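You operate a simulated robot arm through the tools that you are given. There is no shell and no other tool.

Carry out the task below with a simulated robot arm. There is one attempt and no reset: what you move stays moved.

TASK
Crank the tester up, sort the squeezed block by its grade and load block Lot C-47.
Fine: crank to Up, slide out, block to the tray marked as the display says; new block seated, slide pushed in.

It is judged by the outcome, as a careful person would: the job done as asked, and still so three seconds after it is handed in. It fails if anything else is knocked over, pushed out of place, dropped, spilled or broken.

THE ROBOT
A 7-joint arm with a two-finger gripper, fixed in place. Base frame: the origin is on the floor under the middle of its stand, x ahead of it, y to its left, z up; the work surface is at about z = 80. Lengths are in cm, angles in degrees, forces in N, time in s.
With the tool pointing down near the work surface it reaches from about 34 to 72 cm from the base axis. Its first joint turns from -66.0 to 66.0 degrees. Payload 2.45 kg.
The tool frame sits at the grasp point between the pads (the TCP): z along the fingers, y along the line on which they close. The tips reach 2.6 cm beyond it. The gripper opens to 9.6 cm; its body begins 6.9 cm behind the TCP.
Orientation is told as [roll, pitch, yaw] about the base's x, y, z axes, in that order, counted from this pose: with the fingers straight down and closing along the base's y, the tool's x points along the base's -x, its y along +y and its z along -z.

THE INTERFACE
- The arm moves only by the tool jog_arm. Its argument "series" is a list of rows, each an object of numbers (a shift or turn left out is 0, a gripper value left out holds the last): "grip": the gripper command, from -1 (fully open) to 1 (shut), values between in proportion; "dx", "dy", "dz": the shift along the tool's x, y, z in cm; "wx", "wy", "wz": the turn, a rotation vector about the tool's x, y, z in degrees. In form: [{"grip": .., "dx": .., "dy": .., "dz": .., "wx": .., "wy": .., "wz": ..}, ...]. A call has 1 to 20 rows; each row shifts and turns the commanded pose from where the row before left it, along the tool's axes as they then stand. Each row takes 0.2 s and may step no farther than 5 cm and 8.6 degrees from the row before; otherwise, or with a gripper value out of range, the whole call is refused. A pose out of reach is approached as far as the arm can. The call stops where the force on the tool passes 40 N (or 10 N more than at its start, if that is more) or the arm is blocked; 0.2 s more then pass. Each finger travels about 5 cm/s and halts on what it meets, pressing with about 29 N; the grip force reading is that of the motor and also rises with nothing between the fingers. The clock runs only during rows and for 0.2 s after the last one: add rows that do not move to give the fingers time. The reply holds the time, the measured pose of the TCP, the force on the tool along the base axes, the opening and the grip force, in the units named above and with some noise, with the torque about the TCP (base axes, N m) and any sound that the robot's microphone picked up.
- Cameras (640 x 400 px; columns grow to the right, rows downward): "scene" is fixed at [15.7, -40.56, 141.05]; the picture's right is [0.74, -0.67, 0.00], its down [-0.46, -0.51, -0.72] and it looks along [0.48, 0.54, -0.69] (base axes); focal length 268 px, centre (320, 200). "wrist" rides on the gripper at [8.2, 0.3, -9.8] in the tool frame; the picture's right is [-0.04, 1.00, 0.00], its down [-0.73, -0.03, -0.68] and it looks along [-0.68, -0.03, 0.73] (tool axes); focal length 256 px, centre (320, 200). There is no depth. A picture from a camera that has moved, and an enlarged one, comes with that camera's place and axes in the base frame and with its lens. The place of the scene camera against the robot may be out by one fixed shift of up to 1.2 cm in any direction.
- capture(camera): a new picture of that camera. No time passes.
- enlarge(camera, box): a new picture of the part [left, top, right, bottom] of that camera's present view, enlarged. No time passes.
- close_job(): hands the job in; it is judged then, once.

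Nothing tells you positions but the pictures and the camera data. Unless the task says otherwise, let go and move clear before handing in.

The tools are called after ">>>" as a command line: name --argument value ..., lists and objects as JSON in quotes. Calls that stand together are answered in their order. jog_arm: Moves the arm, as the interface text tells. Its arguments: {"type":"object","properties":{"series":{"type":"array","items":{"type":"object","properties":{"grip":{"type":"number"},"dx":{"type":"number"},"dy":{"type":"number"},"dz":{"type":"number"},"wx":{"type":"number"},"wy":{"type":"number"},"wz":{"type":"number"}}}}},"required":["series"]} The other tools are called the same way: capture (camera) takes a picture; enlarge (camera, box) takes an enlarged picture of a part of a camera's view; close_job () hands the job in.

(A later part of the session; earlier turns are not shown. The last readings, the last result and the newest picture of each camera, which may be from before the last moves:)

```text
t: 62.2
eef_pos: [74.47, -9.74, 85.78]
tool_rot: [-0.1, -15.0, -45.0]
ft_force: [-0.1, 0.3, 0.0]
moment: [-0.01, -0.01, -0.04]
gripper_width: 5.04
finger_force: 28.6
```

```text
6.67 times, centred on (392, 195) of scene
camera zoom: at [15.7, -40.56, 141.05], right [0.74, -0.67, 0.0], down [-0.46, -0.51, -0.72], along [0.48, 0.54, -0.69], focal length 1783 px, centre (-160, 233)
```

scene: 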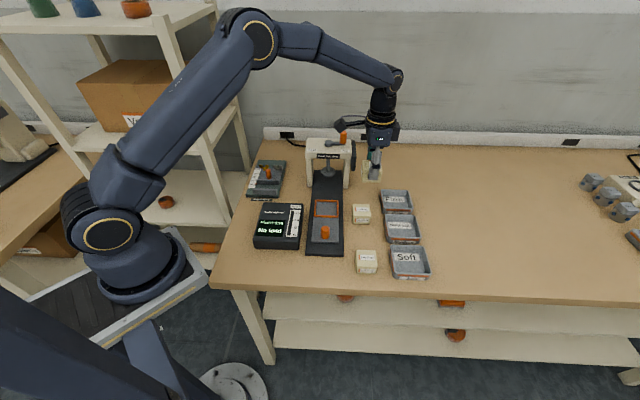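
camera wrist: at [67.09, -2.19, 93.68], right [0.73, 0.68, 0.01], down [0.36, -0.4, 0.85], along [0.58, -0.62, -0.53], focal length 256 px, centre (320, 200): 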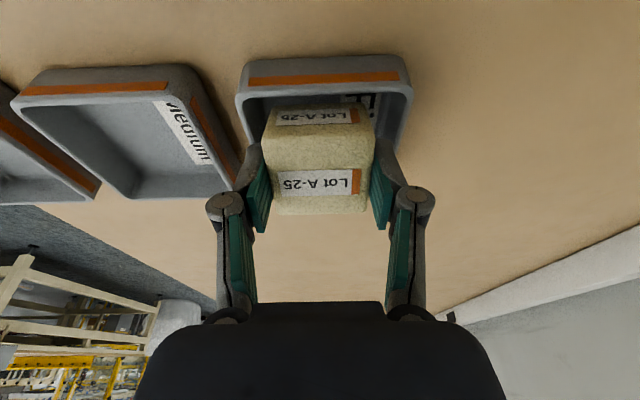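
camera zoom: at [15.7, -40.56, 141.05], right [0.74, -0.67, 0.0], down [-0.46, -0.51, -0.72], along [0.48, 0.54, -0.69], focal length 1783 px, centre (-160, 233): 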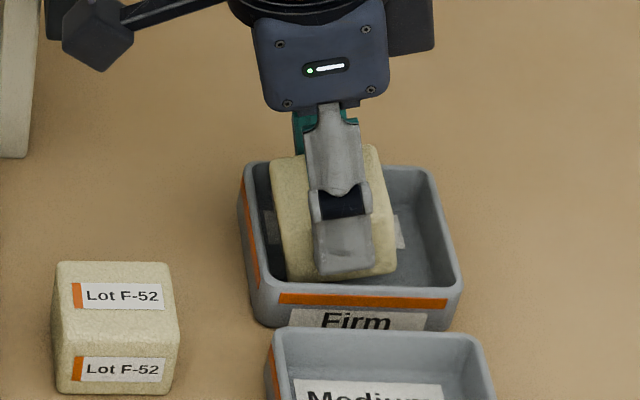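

>>> jog_arm --series '[{"dx": 0.065, "dz": 0.24}, {}, {"grip": 0.1}, {}, {"grip": -0.1}, {}, {"grip": -0.35}, {}, {}]'

>>> enlarge --camera "scene" --box '[360, 165, 424, 225]'

>>> capture --camera "wrist"

```text
t: 64.2
eef_pos: [74.44, -9.86, 85.51]
tool_rot: [0.0, -15.0, -45.0]
ft_force: [0.4, -0.5, 0.0]
moment: [0.0, -0.05, 0.02]
gripper_width: 6.47
finger_force: 0.0
```

```text
6.67 times, centred on (392, 195) of scene
camera zoom: at [15.7, -40.56, 141.05], right [0.74, -0.67, 0.0], down [-0.46, -0.51, -0.72], along [0.48, 0.54, -0.69], focal length 1783 px, centre (-160, 233)
```

zoom: 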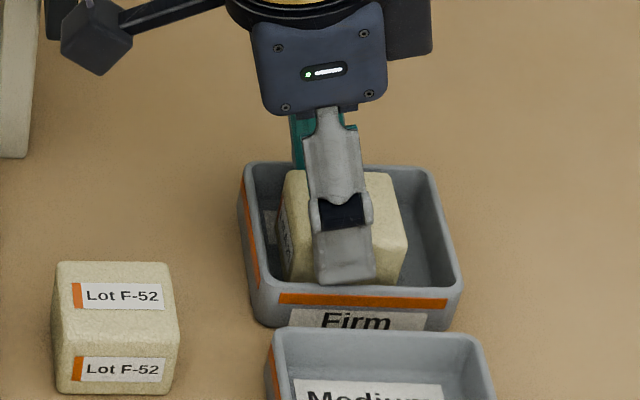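

```text
taken
camera wrist: at [67.1, -2.12, 92.93], right [0.73, 0.68, 0.01], down [0.36, -0.4, 0.85], along [0.58, -0.62, -0.53], focal length 256 px, centre (320, 200)
```

wrist: 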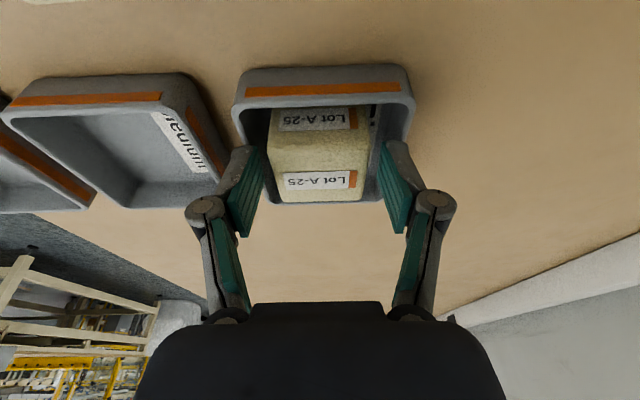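

Block A-25 sits flat in the Firm tray. I'll withdraw along the finger axis, level the tool, and head back toward block Lot C-47.

>>> jog_arm --series '[{"dz": -1}, {"dz": -2}, {"dz": -2.5}, {"dz": -2.5}, {"dx": 2.9, "dz": -0.78}, {"dx": 2.9, "dz": -0.78}, {"wy": 5}, {"wy": 5}, {"wy": 5}, {"dz": -2}, {}]'

>>> capture --camera "wrist"

>>> capture --camera "scene"

```text
t: 66.6
eef_pos: [68.71, -4.21, 95.38]
tool_rot: [-0.1, 0.0, -45.0]
ft_force: [0.5, 1.3, 0.4]
moment: [-0.05, -0.02, -0.03]
gripper_width: 6.5
finger_force: 0.0
```

```text
taken
camera wrist: at [63.1, 1.85, 105.11], right [0.73, 0.68, 0.0], down [0.5, -0.54, 0.68], along [0.46, -0.5, -0.73], focal length 256 px, centre (320, 200)
```

wrist: 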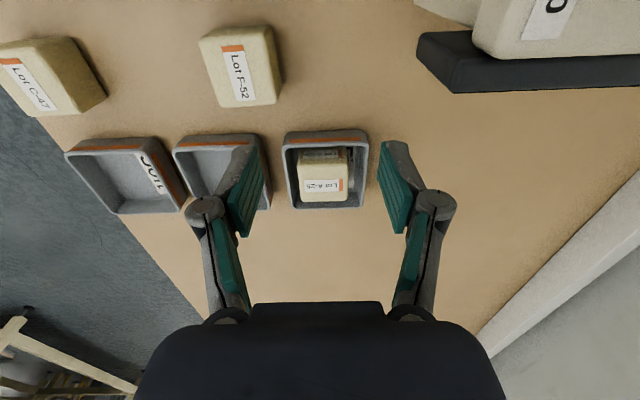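

```text
taken
```

scene: 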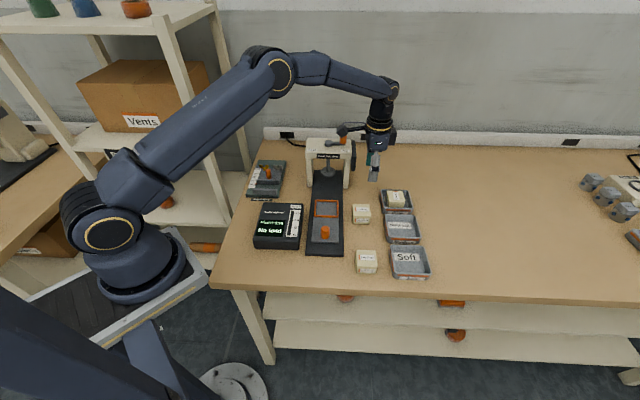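

>>> jog_arm --series '[{"dy": -4.5}, {"dy": -4.5}, {"dy": -4.5}, {"dy": -4.5}, {"dy": -4.5}, {"wz": -8.2}, {"wz": -8.2}, {"wz": -8.2}, {"wz": -8.2}, {"wz": -8.2}, {"wz": -8.2}, {"wz": -8.2}, {"wz": -8.2}, {"wz": -8.2}, {"wz": -8.2}, {"wz": -8}, {}, {}]'

>>> capture --camera "wrist"

>>> enlarge --camera "scene" --box '[290, 120, 440, 280]'

```text
t: 70.4
eef_pos: [52.82, -20.05, 95.28]
tool_rot: [0.0, 0.2, 45.1]
ft_force: [-0.7, 0.0, -0.2]
moment: [-0.01, 0.0, -0.01]
gripper_width: 6.49
finger_force: 0.0
```

```text
taken
camera wrist: at [46.65, -25.56, 105.11], right [-0.68, 0.73, 0.0], down [0.54, 0.5, 0.68], along [0.5, 0.46, -0.73], focal length 256 px, centre (320, 200)
```

wrist: 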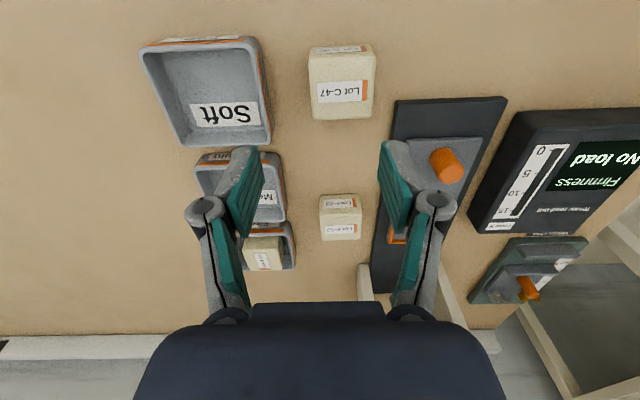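

```text
2.50 times, centred on (365, 200) of scene
camera zoom: at [15.7, -40.56, 141.05], right [0.74, -0.67, 0.0], down [-0.46, -0.51, -0.72], along [0.48, 0.54, -0.69], focal length 669 px, centre (208, 200)
```

zoom: 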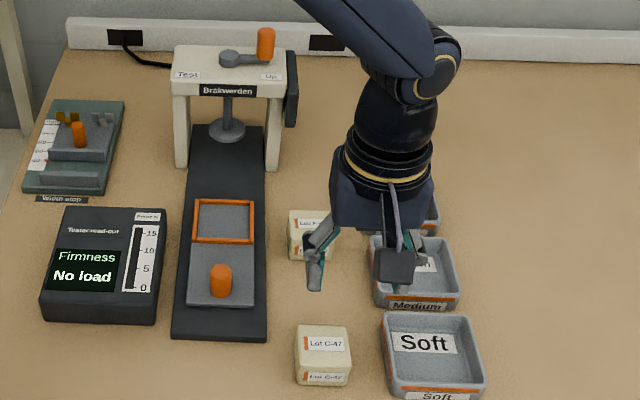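

>>> enlarge --camera "wrist" --box '[294, 30, 390, 130]'

```text
4.00 times, centred on (342, 80) of wrist
camera zoom: at [46.65, -25.56, 105.11], right [-0.68, 0.73, 0.0], down [0.54, 0.5, 0.68], along [0.5, 0.46, -0.73], focal length 1024 px, centre (232, 680)
```

zoom: 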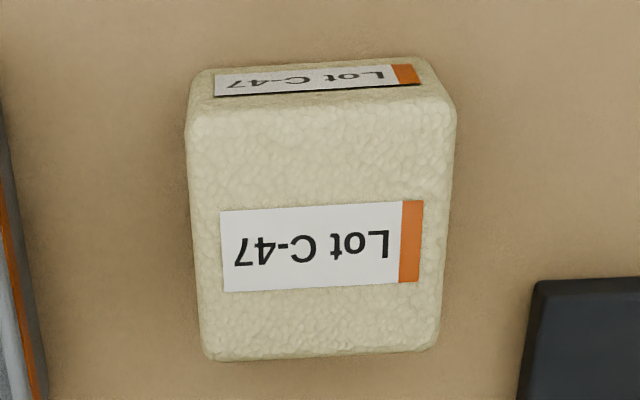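

>>> jog_arm --series '[{"grip": -0.5, "dx": 0.6, "dy": 1.9}, {"dz": 2.5}, {"dz": 2.5}, {"dz": 1.5}, {}, {}]'

>>> capture --camera "wrist"

>>> enlarge --camera "scene" --box '[320, 200, 430, 290]'

```text
t: 71.8
eef_pos: [50.9, -19.09, 88.54]
tool_rot: [0.1, 0.1, 45.1]
ft_force: [0.1, -0.1, 0.3]
moment: [-0.01, 0.01, 0.0]
gripper_width: 7.21
finger_force: 0.0
```

```text
taken
camera wrist: at [44.81, -24.59, 98.5], right [-0.68, 0.73, 0.0], down [0.54, 0.5, 0.68], along [0.5, 0.46, -0.73], focal length 256 px, centre (320, 200)
```

wrist: 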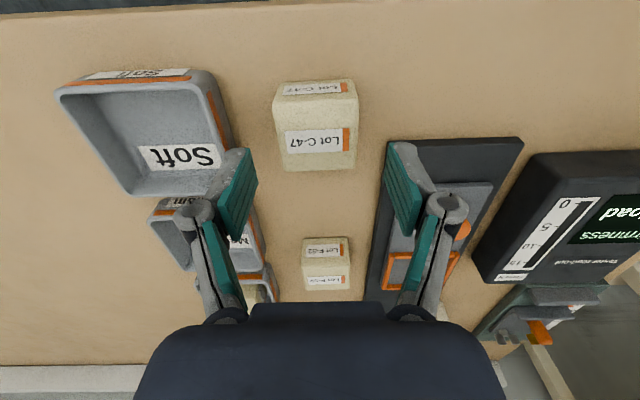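

```text
4.44 times, centred on (375, 245) of scene
camera zoom: at [15.7, -40.56, 141.05], right [0.74, -0.67, 0.0], down [-0.46, -0.51, -0.72], along [0.48, 0.54, -0.69], focal length 1189 px, centre (76, 0)
```

zoom: 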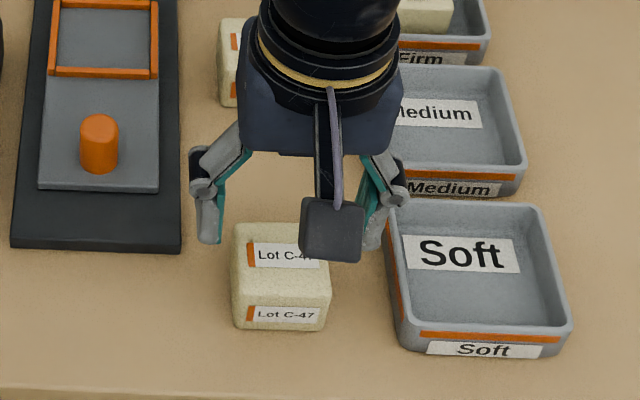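

>>> jog_arm --series '[{"dx": 0.27, "dy": -0.18, "dz": 1.6}, {"dz": 1.6}, {"dz": 1.2}, {}, {}]'

>>> capture --camera "wrist"

>>> enlarge --camera "scene" --box '[320, 200, 430, 290]'

```text
t: 73.0
eef_pos: [50.91, -19.44, 84.41]
tool_rot: [0.0, 0.1, 45.0]
ft_force: [0.7, 0.1, 0.9]
moment: [-0.01, 0.0, -0.01]
gripper_width: 7.21
finger_force: 0.1
```

```text
taken
camera wrist: at [44.81, -24.9, 94.22], right [-0.68, 0.73, 0.0], down [0.54, 0.5, 0.68], along [0.5, 0.46, -0.73], focal length 256 px, centre (320, 200)
```

wrist: 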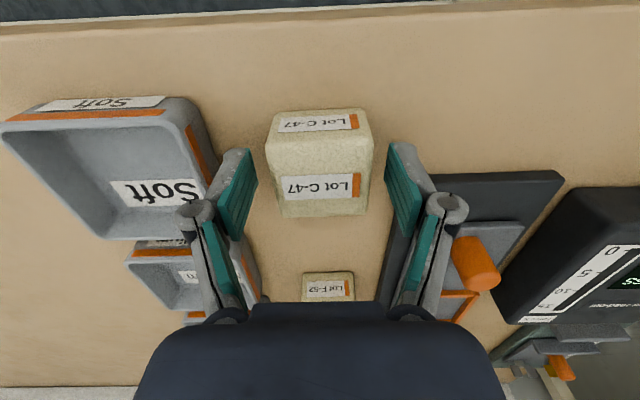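

```text
4.44 times, centred on (375, 245) of scene
camera zoom: at [15.7, -40.56, 141.05], right [0.74, -0.67, 0.0], down [-0.46, -0.51, -0.72], along [0.48, 0.54, -0.69], focal length 1189 px, centre (76, 0)
```

zoom: 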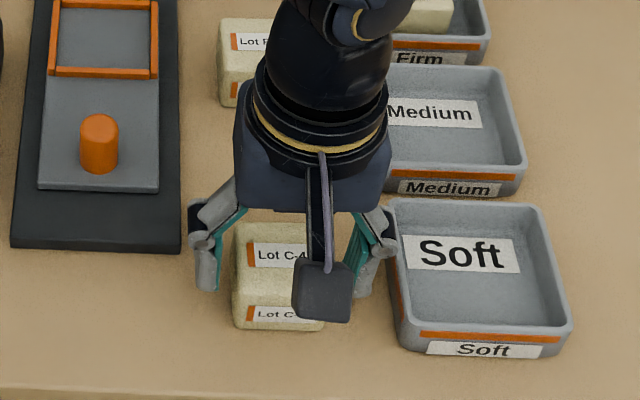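

>>> jog_arm --series '[{"dz": 0.3}, {}, {"grip": 1}, {}, {}, {}, {}]'

>>> jog_arm --series '[{"dz": -1}, {"dz": -2}, {"dz": -3}, {"dz": -3}, {"dz": -3}, {}]'

>>> capture --camera "wrist"

>>> capture --camera "scene"

```text
t: 74.6
eef_pos: [50.9, -19.46, 84.23]
tool_rot: [0.0, 0.0, 45.0]
ft_force: [-1.1, -0.3, 3.4]
moment: [-0.01, 0.0, -0.03]
gripper_width: 5.04
finger_force: 29.1
```

```text
t: 76.0
eef_pos: [50.65, -19.53, 96.19]
tool_rot: [0.0, 0.1, 44.9]
ft_force: [0.2, 0.0, -0.7]
moment: [0.02, -0.02, 0.0]
gripper_width: 5.04
finger_force: 28.4
```

```text
taken
camera wrist: at [44.76, -25.0, 105.94], right [-0.68, 0.73, 0.0], down [0.54, 0.5, 0.68], along [0.5, 0.46, -0.73], focal length 256 px, centre (320, 200)
```

wrist: 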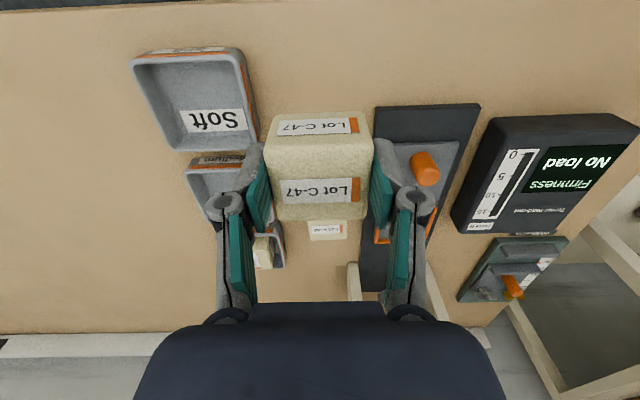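

```text
taken
```

scene: 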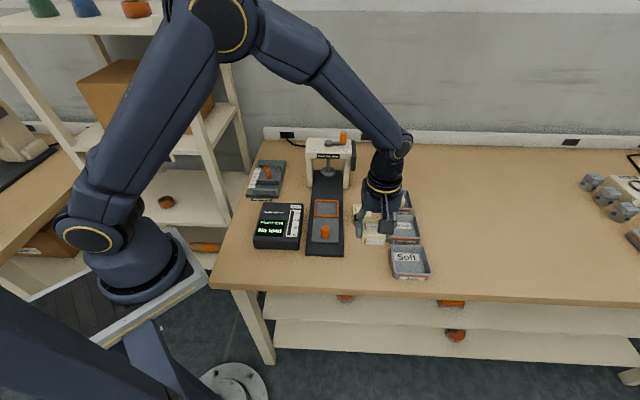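

C-47 is held well. I'll move alongside the open pocket to measure it precisely before placing.

>>> jog_arm --series '[{"dx": -4.5}, {"dx": -4.5}, {"dx": -4.5}, {}, {}]'

>>> capture --camera "wrist"

>>> enlarge --camera "wrist" --box '[370, 60, 498, 180]'

>>> enlarge --camera "scene" --box '[295, 185, 375, 250]'

```text
t: 77.2
eef_pos: [60.49, -9.85, 96.02]
tool_rot: [0.0, 0.1, 45.0]
ft_force: [0.6, -0.2, 0.6]
moment: [0.0, 0.0, -0.02]
gripper_width: 5.02
finger_force: 28.8
```

```text
taken
camera wrist: at [54.35, -15.45, 105.88], right [-0.68, 0.73, 0.0], down [0.54, 0.5, 0.68], along [0.5, 0.46, -0.73], focal length 256 px, centre (320, 200)
```

wrist: 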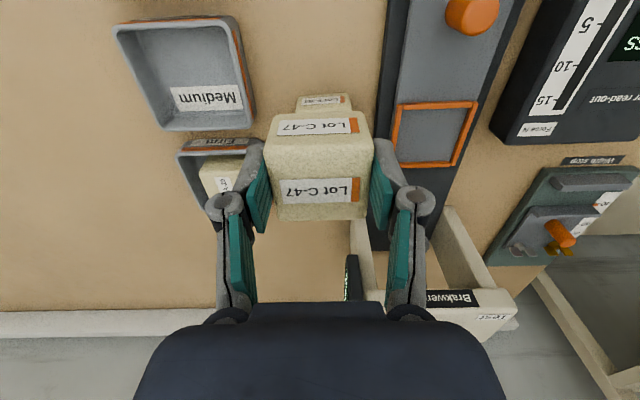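

```text
3.33 times, centred on (434, 120) of wrist
camera zoom: at [54.35, -15.45, 105.88], right [-0.68, 0.73, 0.0], down [0.54, 0.5, 0.68], along [0.5, 0.46, -0.73], focal length 853 px, centre (-60, 467)
```

zoom: 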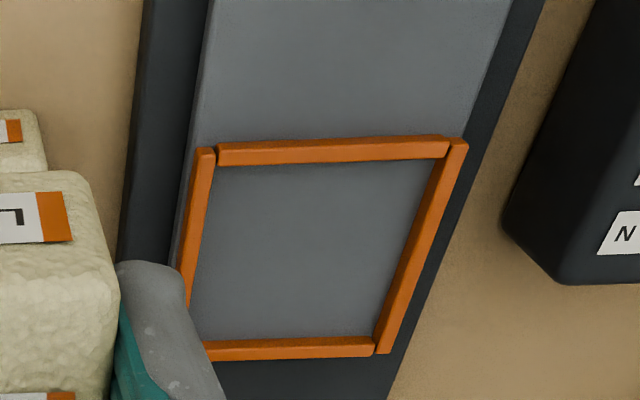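

```text
6.15 times, centred on (335, 218) of scene
camera zoom: at [15.7, -40.56, 141.05], right [0.74, -0.67, 0.0], down [-0.46, -0.51, -0.72], along [0.48, 0.54, -0.69], focal length 1646 px, centre (228, 92)
```

zoom: 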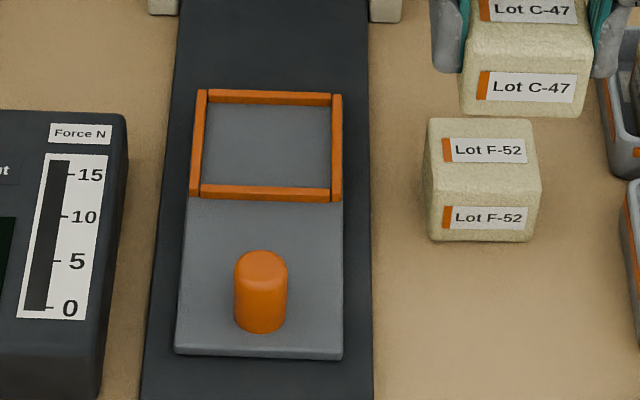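

Pocket centre is about (56.5, 1.5), and C-47 sits ~0.7 cm ahead of the finger centre, so the tool should go to about (55.98, 0.90). I'll move there and come down to just above the rails to check.

>>> jog_arm --series '[{"dx": -1.1, "dy": 2.7}, {"dx": -1.1, "dy": 2.7}, {"dx": -1.1, "dy": 2.7}, {"dx": -1.11, "dy": 2.69}, {"dz": 2.5}, {"dz": 2.5}, {"dz": 2}, {}, {}]'

>>> capture --camera "wrist"

>>> enlarge --camera "wrist" --box '[235, 60, 405, 240]'

>>> enlarge --camera "scene" --box '[295, 180, 375, 240]'

```text
t: 79.2
eef_pos: [56.11, 0.94, 89.16]
tool_rot: [0.0, 0.1, 45.1]
ft_force: [-0.1, 0.7, -0.9]
moment: [-0.04, -0.04, 0.01]
gripper_width: 5.06
finger_force: 28.5
```

```text
taken
camera wrist: at [49.91, -4.49, 98.95], right [-0.68, 0.73, 0.0], down [0.54, 0.5, 0.68], along [0.5, 0.46, -0.73], focal length 256 px, centre (320, 200)
```

wrist: 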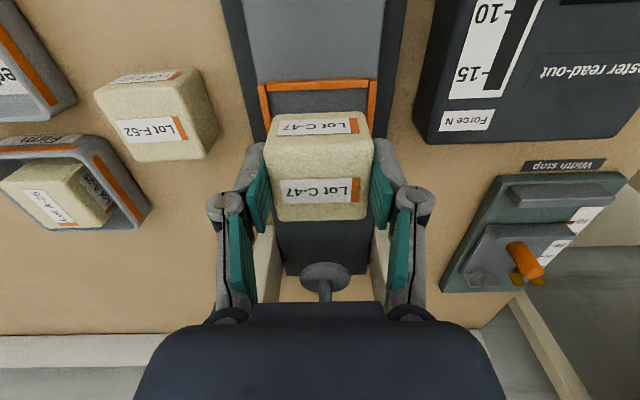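

```text
2.22 times, centred on (320, 150) of wrist
camera zoom: at [49.91, -4.49, 98.95], right [-0.68, 0.73, 0.0], down [0.54, 0.5, 0.68], along [0.5, 0.46, -0.73], focal length 569 px, centre (320, 311)
```

zoom: 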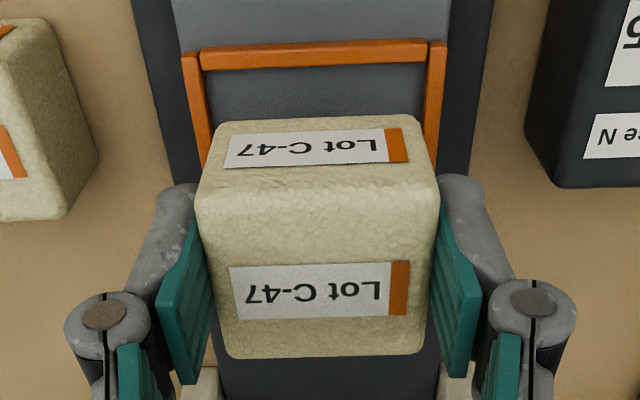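

```text
6.67 times, centred on (335, 210) of scene
camera zoom: at [15.7, -40.56, 141.05], right [0.74, -0.67, 0.0], down [-0.46, -0.51, -0.72], along [0.48, 0.54, -0.69], focal length 1783 px, centre (220, 133)
```

zoom: 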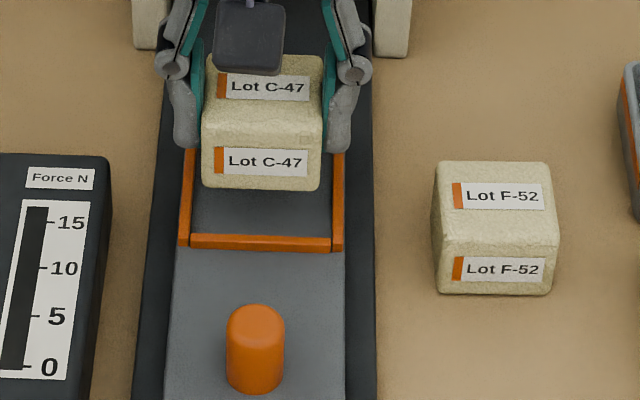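

Block and pocket line up to about a millimetre or two in the camera frame. Lowering slowly into the pocket while watching the force.

>>> jog_arm --series '[{"dz": 0.8}, {"dz": 0.8}, {"dz": 0.6}, {"dz": 0.2}, {}, {}]'

>>> enlarge --camera "wrist" --box '[235, 60, 405, 240]'

>>> enlarge --camera "scene" --box '[295, 180, 375, 240]'

```text
t: 80.6
eef_pos: [55.97, 0.87, 86.62]
tool_rot: [-0.1, 0.1, 45.0]
ft_force: [0.0, 0.3, 0.3]
moment: [-0.05, -0.02, 0.02]
gripper_width: 5.05
finger_force: 28.2
```

```text
2.22 times, centred on (320, 150) of wrist
camera zoom: at [49.89, -4.61, 96.5], right [-0.68, 0.73, 0.0], down [0.54, 0.5, 0.68], along [0.5, 0.46, -0.73], focal length 569 px, centre (320, 311)
```

zoom: 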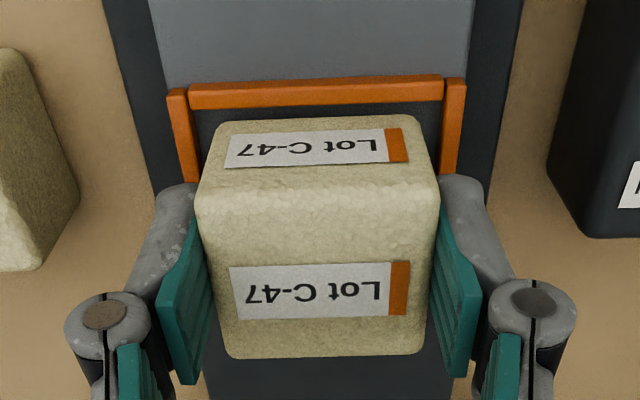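

```text
6.67 times, centred on (335, 210) of scene
camera zoom: at [15.7, -40.56, 141.05], right [0.74, -0.67, 0.0], down [-0.46, -0.51, -0.72], along [0.48, 0.54, -0.69], focal length 1783 px, centre (220, 133)
```

zoom: 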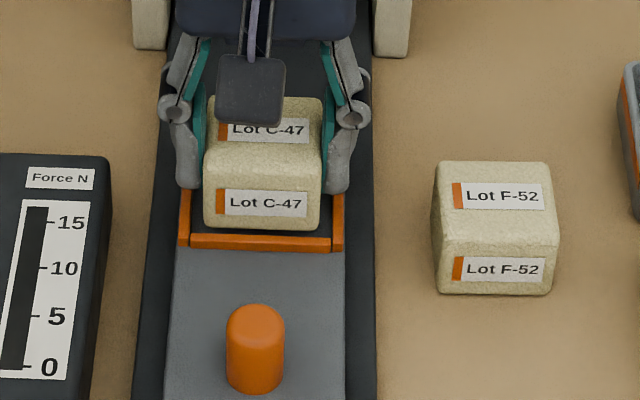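

>>> jog_arm --series '[{"dz": 0.15}, {"dz": 0.15}, {"dz": 0.1}, {}]'

>>> enlarge --camera "scene" --box '[295, 180, 375, 240]'

```text
t: 81.6
eef_pos: [55.93, 0.9, 86.3]
tool_rot: [0.0, 0.1, 45.0]
ft_force: [0.5, 0.8, 0.0]
moment: [0.01, -0.02, 0.01]
gripper_width: 5.04
finger_force: 28.9
```

```text
6.67 times, centred on (335, 210) of scene
camera zoom: at [15.7, -40.56, 141.05], right [0.74, -0.67, 0.0], down [-0.46, -0.51, -0.72], along [0.48, 0.54, -0.69], focal length 1783 px, centre (220, 133)
```

zoom: 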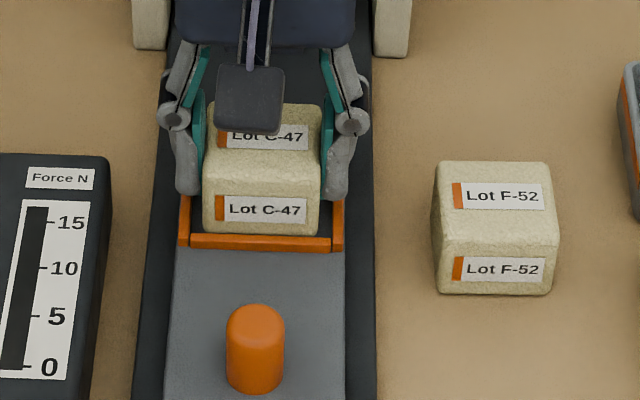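

>>> jog_arm --series '[{"dz": 0.1}, {"dz": 0.1}, {"dz": 0.1}, {}]'

>>> jog_arm --series '[{"dz": 0.1}, {"dz": 0.1}, {}]'

>>> enlarge --camera "scene" --box '[295, 180, 375, 240]'

```text
t: 82.6
eef_pos: [56.07, 0.95, 85.98]
tool_rot: [-0.3, -0.1, 45.1]
ft_force: [-2.7, 1.8, 35.3]
moment: [0.06, 0.14, 0.0]
gripper_width: 5.04
finger_force: 28.8
```

```text
t: 83.4
eef_pos: [55.96, 0.87, 85.95]
tool_rot: [-0.2, -0.1, 44.9]
ft_force: [1.5, -0.1, 33.4]
moment: [0.02, -0.08, 0.01]
gripper_width: 5.05
finger_force: 29.4
```

```text
6.67 times, centred on (335, 210) of scene
camera zoom: at [15.64, -40.56, 141.05], right [0.74, -0.67, 0.0], down [-0.46, -0.51, -0.72], along [0.48, 0.54, -0.69], focal length 1783 px, centre (220, 133)
```

zoom: 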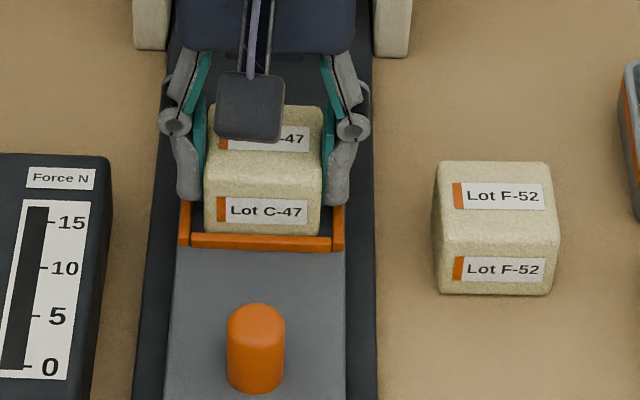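

The block bottomed on the pocket floor. I'll ease the pressure, release with a small opening and lift away.

>>> jog_arm --series '[{"dz": -0.12}, {"dz": -0.1}, {"grip": -0.2}, {}, {"grip": -0.45}, {}, {}, {"dz": -1.5}, {"dz": -2.5}, {"dz": -3}, {"dz": -3}, {}]'

>>> capture --camera "wrist"

>>> enlarge --camera "wrist" --box '[250, 20, 390, 140]'

>>> enlarge --camera "scene" --box '[295, 180, 375, 240]'

```text
t: 86.0
eef_pos: [55.9, 1.0, 96.18]
tool_rot: [-0.1, 0.2, 45.0]
ft_force: [-0.4, 0.9, 0.0]
moment: [0.01, 0.04, -0.01]
gripper_width: 6.93
finger_force: 0.2
```

```text
taken
camera wrist: at [49.66, -4.49, 105.97], right [-0.68, 0.73, 0.0], down [0.54, 0.5, 0.68], along [0.5, 0.46, -0.73], focal length 256 px, centre (320, 200)
```

wrist: 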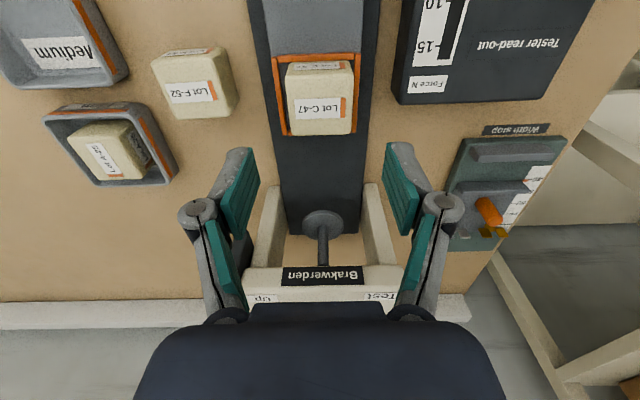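

```text
3.33 times, centred on (320, 80) of wrist
camera zoom: at [49.66, -4.49, 105.97], right [-0.68, 0.73, 0.0], down [0.54, 0.5, 0.68], along [0.5, 0.46, -0.73], focal length 853 px, centre (320, 600)
```

zoom: 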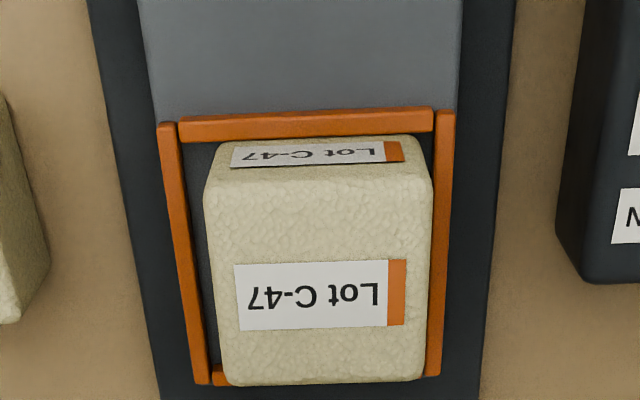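

```text
6.67 times, centred on (335, 210) of scene
camera zoom: at [15.7, -40.56, 141.05], right [0.74, -0.67, 0.0], down [-0.46, -0.51, -0.72], along [0.48, 0.54, -0.69], focal length 1783 px, centre (220, 133)
```

zoom: 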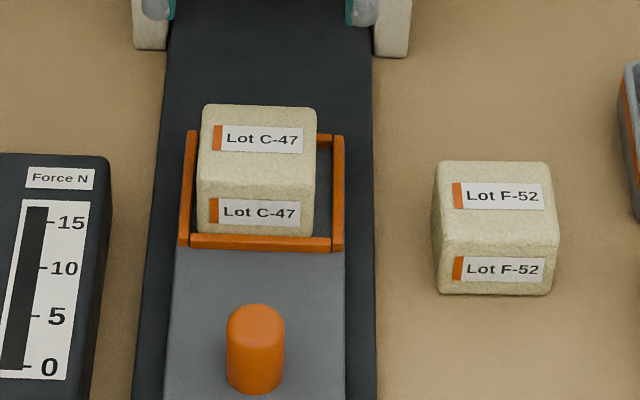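

>>> enlarge --camera "scene" --box '[313, 190, 345, 215]'

>>> enlarge --camera "wrist" --box '[280, 45, 370, 140]'

```text
16.00 times, centred on (329, 202) of scene
camera zoom: at [15.7, -40.56, 141.05], right [0.74, -0.67, 0.0], down [-0.46, -0.51, -0.72], along [0.48, 0.54, -0.69], focal length 4280 px, centre (176, 160)
```

zoom: 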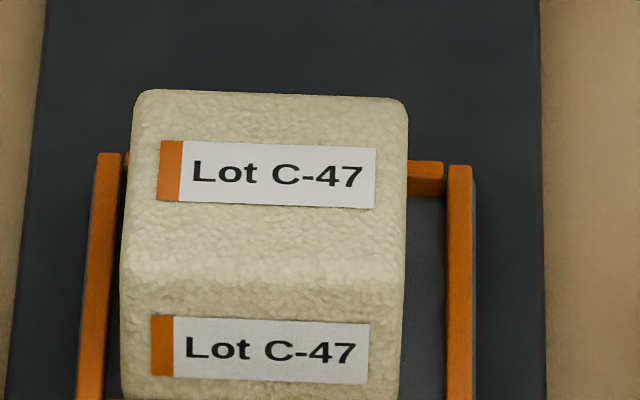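

```text
4.21 times, centred on (325, 92) of wrist
camera zoom: at [49.66, -4.49, 105.97], right [-0.68, 0.73, 0.0], down [0.54, 0.5, 0.68], along [0.5, 0.46, -0.73], focal length 1078 px, centre (299, 653)
```

zoom: 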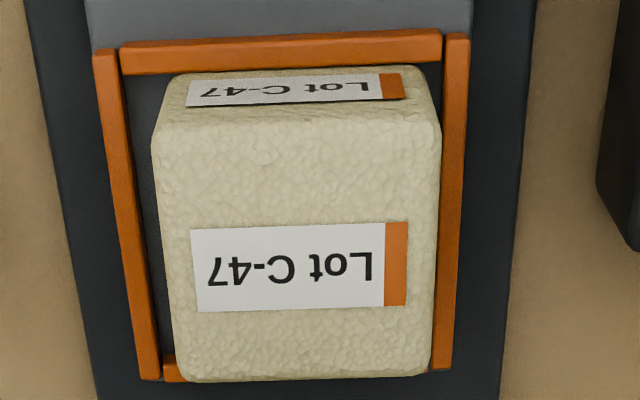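

C-47 sits inside the rails. Before pushing the slide in, I want to check how high the plunger disc really is compared with the block top.

>>> enlarge --camera "wrist" --box '[260, 180, 400, 310]'

>>> enlarge --camera "scene" --box '[298, 125, 362, 205]'

```text
3.08 times, centred on (330, 245) of wrist
camera zoom: at [49.66, -4.49, 105.97], right [-0.68, 0.73, 0.0], down [0.54, 0.5, 0.68], along [0.5, 0.46, -0.73], focal length 788 px, centre (289, 62)
```

zoom: 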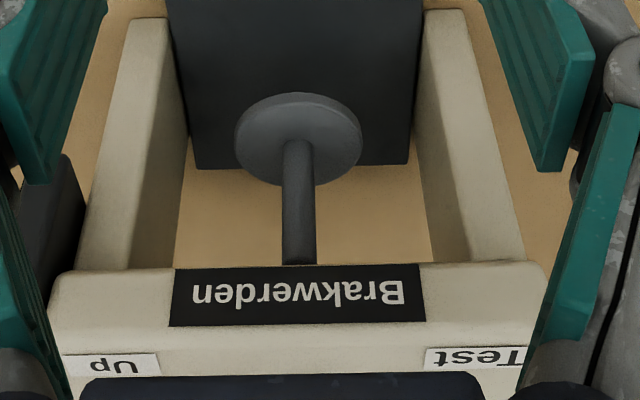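

```text
5.00 times, centred on (330, 165) of scene
camera zoom: at [15.7, -40.56, 141.05], right [0.74, -0.67, 0.0], down [-0.46, -0.51, -0.72], along [0.48, 0.54, -0.69], focal length 1338 px, centre (270, 375)
```

zoom: 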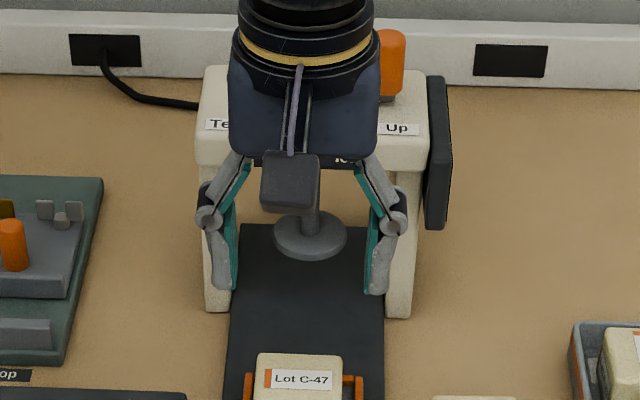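

I can't yet rule out that the plunger is lower than the block top. I'll move the arm back toward the slide knob, out of the line of sight, and compare the plunger with the earlier close-up.

>>> jog_arm --series '[{"dx": 4}, {"dx": 4}, {"dx": 4}, {"dx": 3}, {}, {}]'

>>> enlarge --camera "scene" --box '[303, 160, 359, 195]'

>>> enlarge --camera "scene" --box '[295, 120, 375, 170]'

>>> capture --camera "wrist"

```text
t: 87.4
eef_pos: [45.17, -9.75, 95.86]
tool_rot: [0.0, 0.2, 45.1]
ft_force: [-0.4, -0.5, -0.1]
moment: [0.03, 0.02, 0.01]
gripper_width: 6.95
finger_force: 0.1
```

```text
11.43 times, centred on (331, 178) of scene
camera zoom: at [15.7, -40.56, 141.05], right [0.74, -0.67, 0.0], down [-0.46, -0.51, -0.72], along [0.48, 0.54, -0.69], focal length 3057 px, centre (194, 457)
```

zoom: 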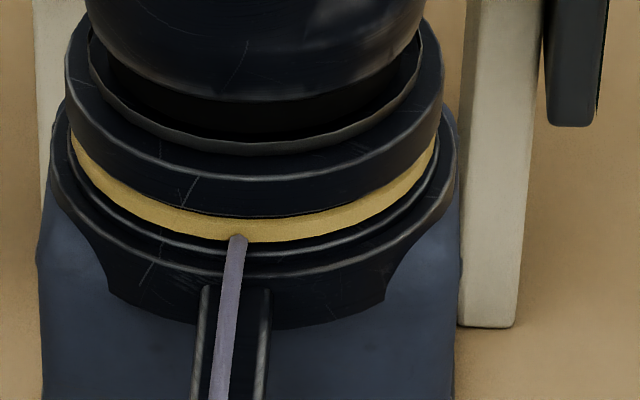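

```text
8.00 times, centred on (335, 145) of scene
camera zoom: at [15.7, -40.56, 141.05], right [0.74, -0.67, 0.0], down [-0.46, -0.51, -0.72], along [0.48, 0.54, -0.69], focal length 2140 px, centre (200, 640)
```

zoom: 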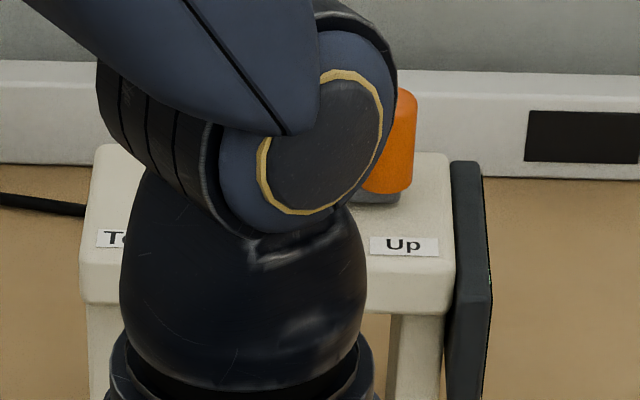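

```text
taken
camera wrist: at [39.06, -15.22, 105.83], right [-0.68, 0.73, 0.0], down [0.54, 0.5, 0.68], along [0.5, 0.46, -0.73], focal length 256 px, centre (320, 200)
```

wrist: 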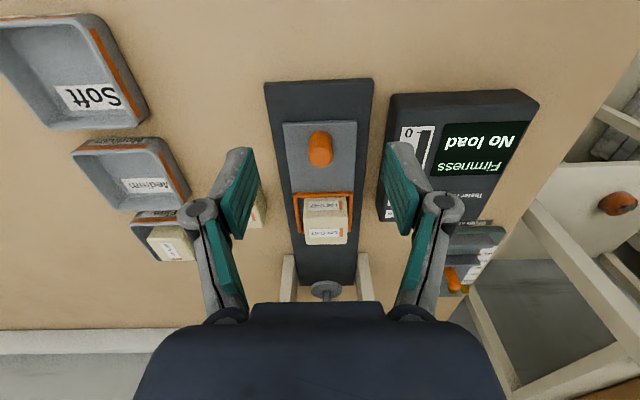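

The arm hides the plunger from the scene camera, so I'll use the wrist camera: tilt the tool so it looks almost level along the slide at the plunger.

>>> jog_arm --series '[{"dx": -4.3}, {"dx": -4.3}, {"wy": -7}, {"wy": -7}, {"wy": -7}, {"wy": -7}, {"wy": -7}, {"dx": 1.2, "dz": 1.7}, {"dx": 1.2, "dz": 1.7}, {}, {}]'

>>> capture --camera "wrist"

>>> capture --camera "scene"

```text
t: 89.8
eef_pos: [51.31, -3.62, 91.73]
tool_rot: [0.0, -35.0, 44.9]
ft_force: [0.2, 1.3, 0.2]
moment: [0.01, -0.05, -0.04]
gripper_width: 6.95
finger_force: 0.0
```

```text
taken
camera wrist: at [42.29, -12.1, 95.18], right [-0.68, 0.73, 0.02], down [0.17, 0.13, 0.98], along [0.71, 0.67, -0.21], focal length 256 px, centre (320, 200)
```

wrist: 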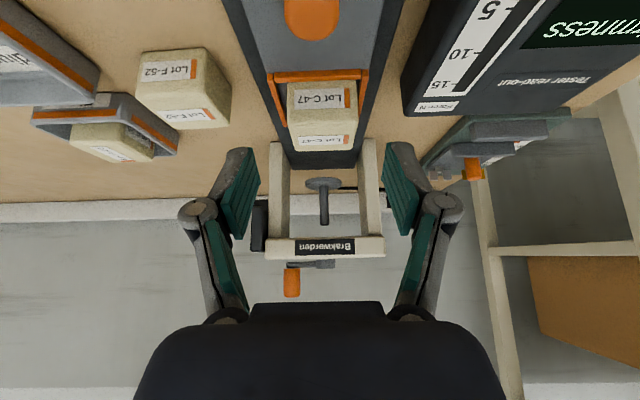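

```text
taken
```

scene: 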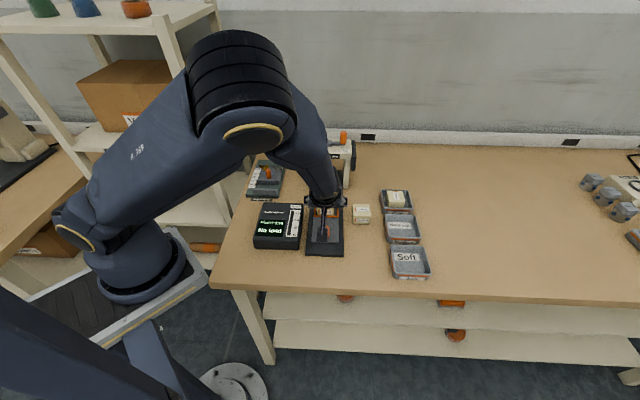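

>>> enlarge --camera "wrist" --box '[255, 130, 395, 220]'

>>> enlarge --camera "wrist" --box '[255, 60, 395, 160]'

>>> enlarge --camera "wrist" --box '[255, 220, 395, 310]'

```text
4.44 times, centred on (325, 175) of wrist
camera zoom: at [42.29, -12.1, 95.18], right [-0.68, 0.73, 0.02], down [0.17, 0.13, 0.98], along [0.71, 0.67, -0.21], focal length 1138 px, centre (298, 311)
```

zoom: 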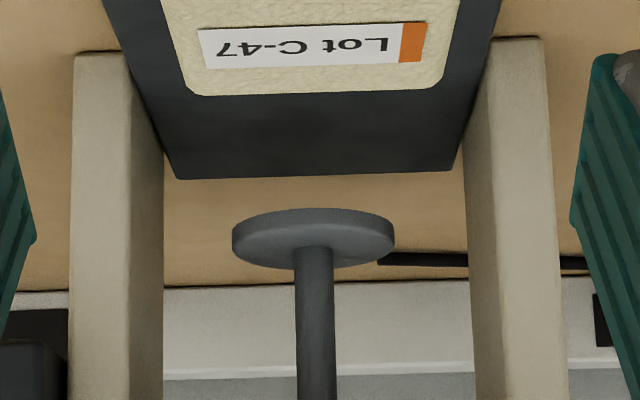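

```text
4.00 times, centred on (325, 110) of wrist
camera zoom: at [42.29, -12.1, 95.18], right [-0.68, 0.73, 0.02], down [0.17, 0.13, 0.98], along [0.71, 0.67, -0.21], focal length 1024 px, centre (300, 560)
```

zoom: 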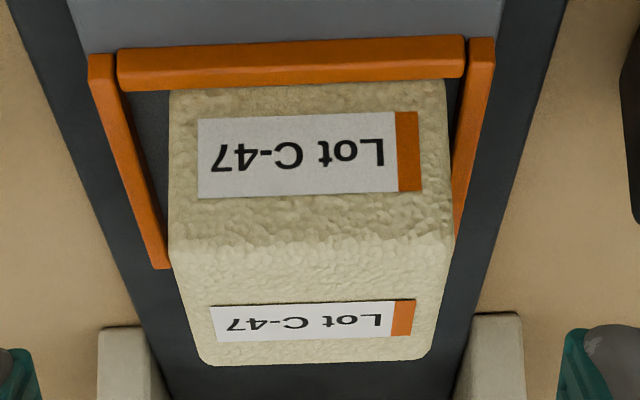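

```text
4.44 times, centred on (325, 265) of wrist
camera zoom: at [42.29, -12.1, 95.18], right [-0.68, 0.73, 0.02], down [0.17, 0.13, 0.98], along [0.71, 0.67, -0.21], focal length 1138 px, centre (298, -89)
```

zoom: 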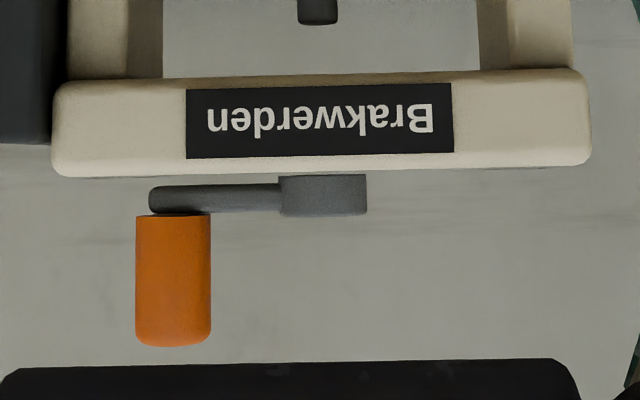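

The crank lever still points to Up, but my estimate of the disc's underside and the block top are nearly equal. I'll go lower and look almost horizontally to compare them directly.

>>> jog_arm --series '[{"wy": -6}, {"wy": -6}, {"dx": 1.6, "dz": 1.5}, {"dx": 1.3, "dz": 1.2}, {}, {}]'

>>> capture --camera "wrist"

>>> enlarge --camera "wrist" --box '[265, 120, 385, 215]'

```text
t: 91.2
eef_pos: [50.64, -3.07, 89.04]
tool_rot: [2.5, -44.8, 44.9]
ft_force: [-0.7, 0.5, 0.1]
moment: [0.01, 0.0, -0.02]
gripper_width: 6.97
finger_force: 0.0
out of reach, approached as far as the arm can: row 2, 3
```

```text
taken
camera wrist: at [41.67, -12.06, 90.22], right [-0.7, 0.71, 0.06], down [0.07, -0.01, 1.0], along [0.71, 0.71, -0.04], focal length 256 px, centre (320, 200)
```

wrist: 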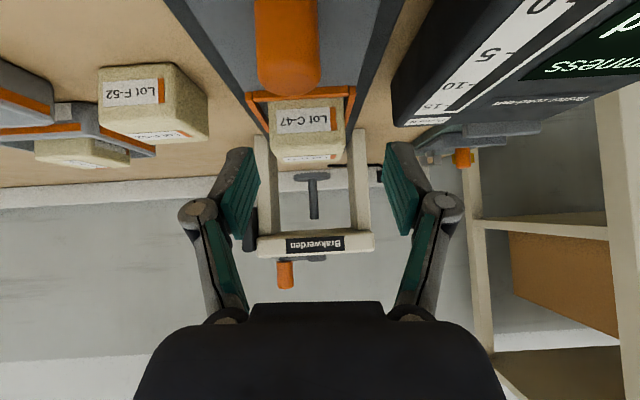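

```text
4.21 times, centred on (325, 168) of wrist
camera zoom: at [41.67, -12.06, 90.22], right [-0.7, 0.71, 0.06], down [0.07, -0.01, 1.0], along [0.71, 0.71, -0.04], focal length 1078 px, centre (299, 337)
```

zoom: 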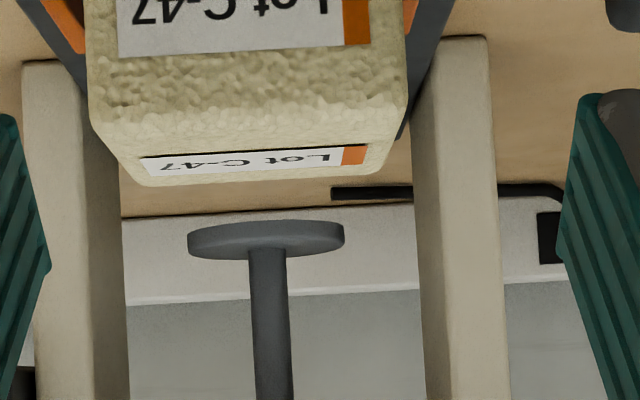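

The picture suggests the disc's underside is slightly below the block's top, so pushing in now would probably collide. I'll straighten the tool, move the arm aside and recheck the crank and plunger from the scene camera.

>>> jog_arm --series '[{"dx": -2.5, "dz": -2.5}, {"dx": -2.5, "dz": -2.5}, {"wy": 7.5}, {"wy": 7.5}, {"wy": 7.5}, {"wy": 7.5}, {"wy": 7.5}, {"wy": 7.3, "wx": 2.5}, {}, {}]'

>>> jog_arm --series '[{"dy": -4.5}, {"dy": -4.5}, {"dy": -4.5}, {"dy": -4.5}, {}]'

>>> capture --camera "scene"

>>> enlarge --camera "scene" --box '[303, 160, 359, 195]'

>>> enlarge --camera "scene" --box '[295, 125, 359, 165]'

```text
t: 93.4
eef_pos: [50.98, -3.17, 96.05]
tool_rot: [-0.8, 0.0, 46.3]
ft_force: [0.1, -1.1, -0.4]
moment: [0.0, -0.01, 0.0]
gripper_width: 6.93
finger_force: 0.1
```

```text
t: 94.6
eef_pos: [63.9, -15.93, 96.18]
tool_rot: [-0.8, 0.0, 46.3]
ft_force: [0.5, 0.2, -0.2]
moment: [-0.03, 0.0, 0.05]
gripper_width: 6.96
finger_force: 0.0
```

```text
taken
```

scene: 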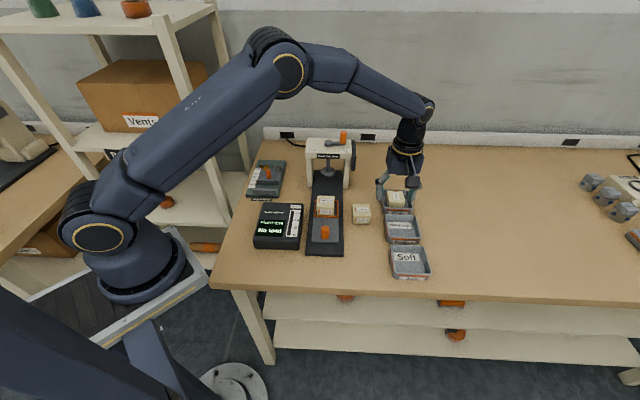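

```text
11.43 times, centred on (331, 178) of scene
camera zoom: at [15.7, -40.56, 141.05], right [0.74, -0.67, 0.0], down [-0.46, -0.51, -0.72], along [0.48, 0.54, -0.69], focal length 3057 px, centre (194, 457)
```

zoom: 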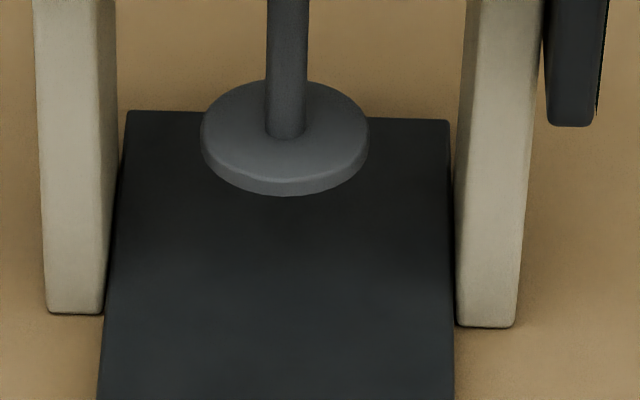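

```text
10.00 times, centred on (327, 145) of scene
camera zoom: at [15.7, -40.56, 141.05], right [0.74, -0.67, 0.0], down [-0.46, -0.51, -0.72], along [0.48, 0.54, -0.69], focal length 2675 px, centre (250, 750)
```

zoom: 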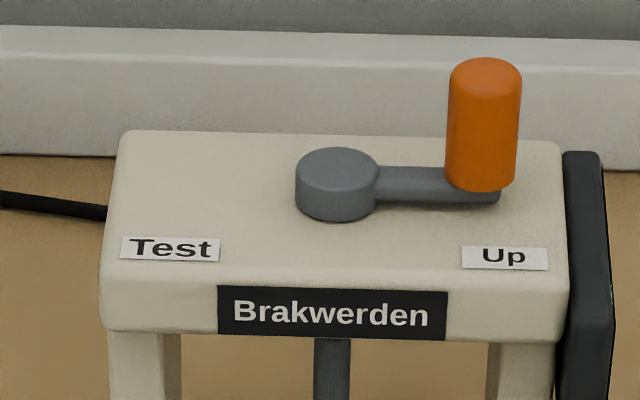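

At the crank's present half turn the disc sits too low to clear an unsqueezed block: the gauge still showed a partial load earlier, and the plunger has only risen about 1 cm. So the crank needs more turning. I'll raise the arm and set it up for gripping the crank knob again with a slight outward tilt for reach.

>>> jog_arm --series '[{"dz": -3.3}, {"dz": -3.3}, {"dz": -3.3}, {"wz": 8, "wx": -0.8}, {"wz": 8}, {"wz": 8}, {"wz": 8}, {"wz": 4.3}, {}, {}]'

>>> capture --camera "wrist"

```text
t: 96.8
eef_pos: [63.87, -15.62, 106.24]
tool_rot: [0.1, -0.2, 10.0]
ft_force: [1.0, -0.4, -0.3]
moment: [-0.01, 0.0, -0.01]
gripper_width: 6.92
finger_force: 0.1
```

```text
taken
camera wrist: at [55.61, -16.64, 115.98], right [-0.13, 0.99, 0.0], down [0.73, 0.1, 0.68], along [0.67, 0.09, -0.73], focal length 256 px, centre (320, 200)
```

wrist: 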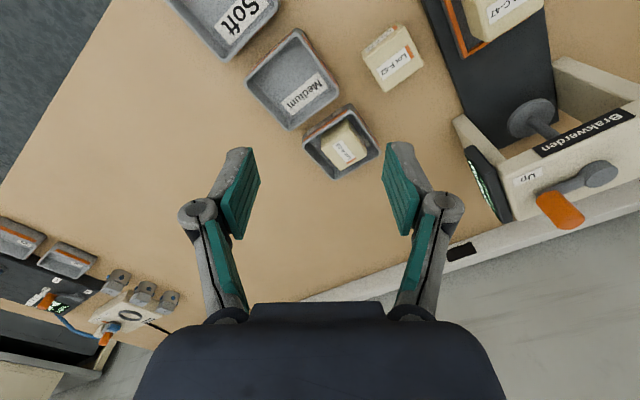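

>>> jog_arm --series '[{"grip": -0.05, "dy": 4.59}, {"dy": 4.59}, {"dy": 4.59}, {"dy": 4.59}, {"dy": 4.58}, {"wy": -8}, {"dx": -3.44, "dz": 0.48}, {"dx": -3.44, "dz": 0.48}, {"dx": -3.44, "dz": 0.48}, {}, {}]'

>>> capture --camera "wrist"

>>> enlarge --camera "scene" --box '[300, 90, 396, 170]'

```text
t: 99.2
eef_pos: [69.95, 8.82, 106.27]
tool_rot: [0.1, -8.1, 10.0]
ft_force: [-0.2, -0.5, 0.5]
moment: [-0.03, 0.01, -0.04]
gripper_width: 5.04
finger_force: 0.0
```

```text
taken
camera wrist: at [60.6, 7.56, 114.72], right [-0.13, 0.99, 0.01], down [0.63, 0.08, 0.78], along [0.77, 0.11, -0.63], focal length 256 px, centre (320, 200)
```

wrist: 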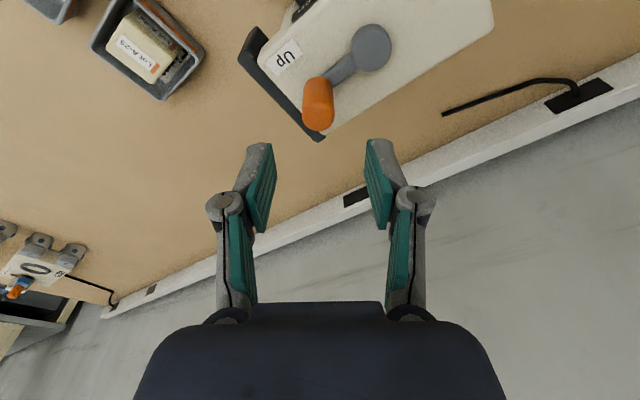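

```text
5.00 times, centred on (348, 130) of scene
camera zoom: at [15.7, -40.56, 141.05], right [0.74, -0.67, 0.0], down [-0.46, -0.51, -0.72], along [0.48, 0.54, -0.69], focal length 1338 px, centre (180, 550)
```

zoom: 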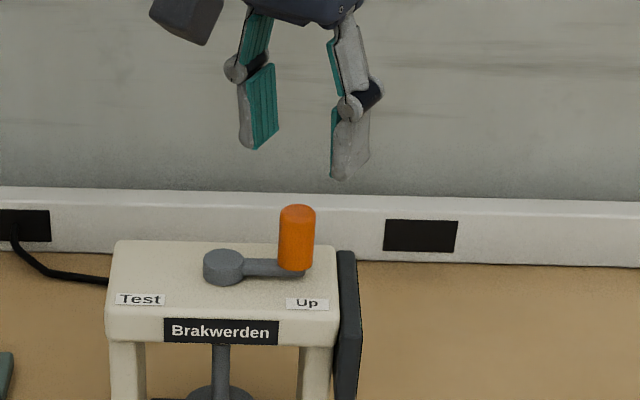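

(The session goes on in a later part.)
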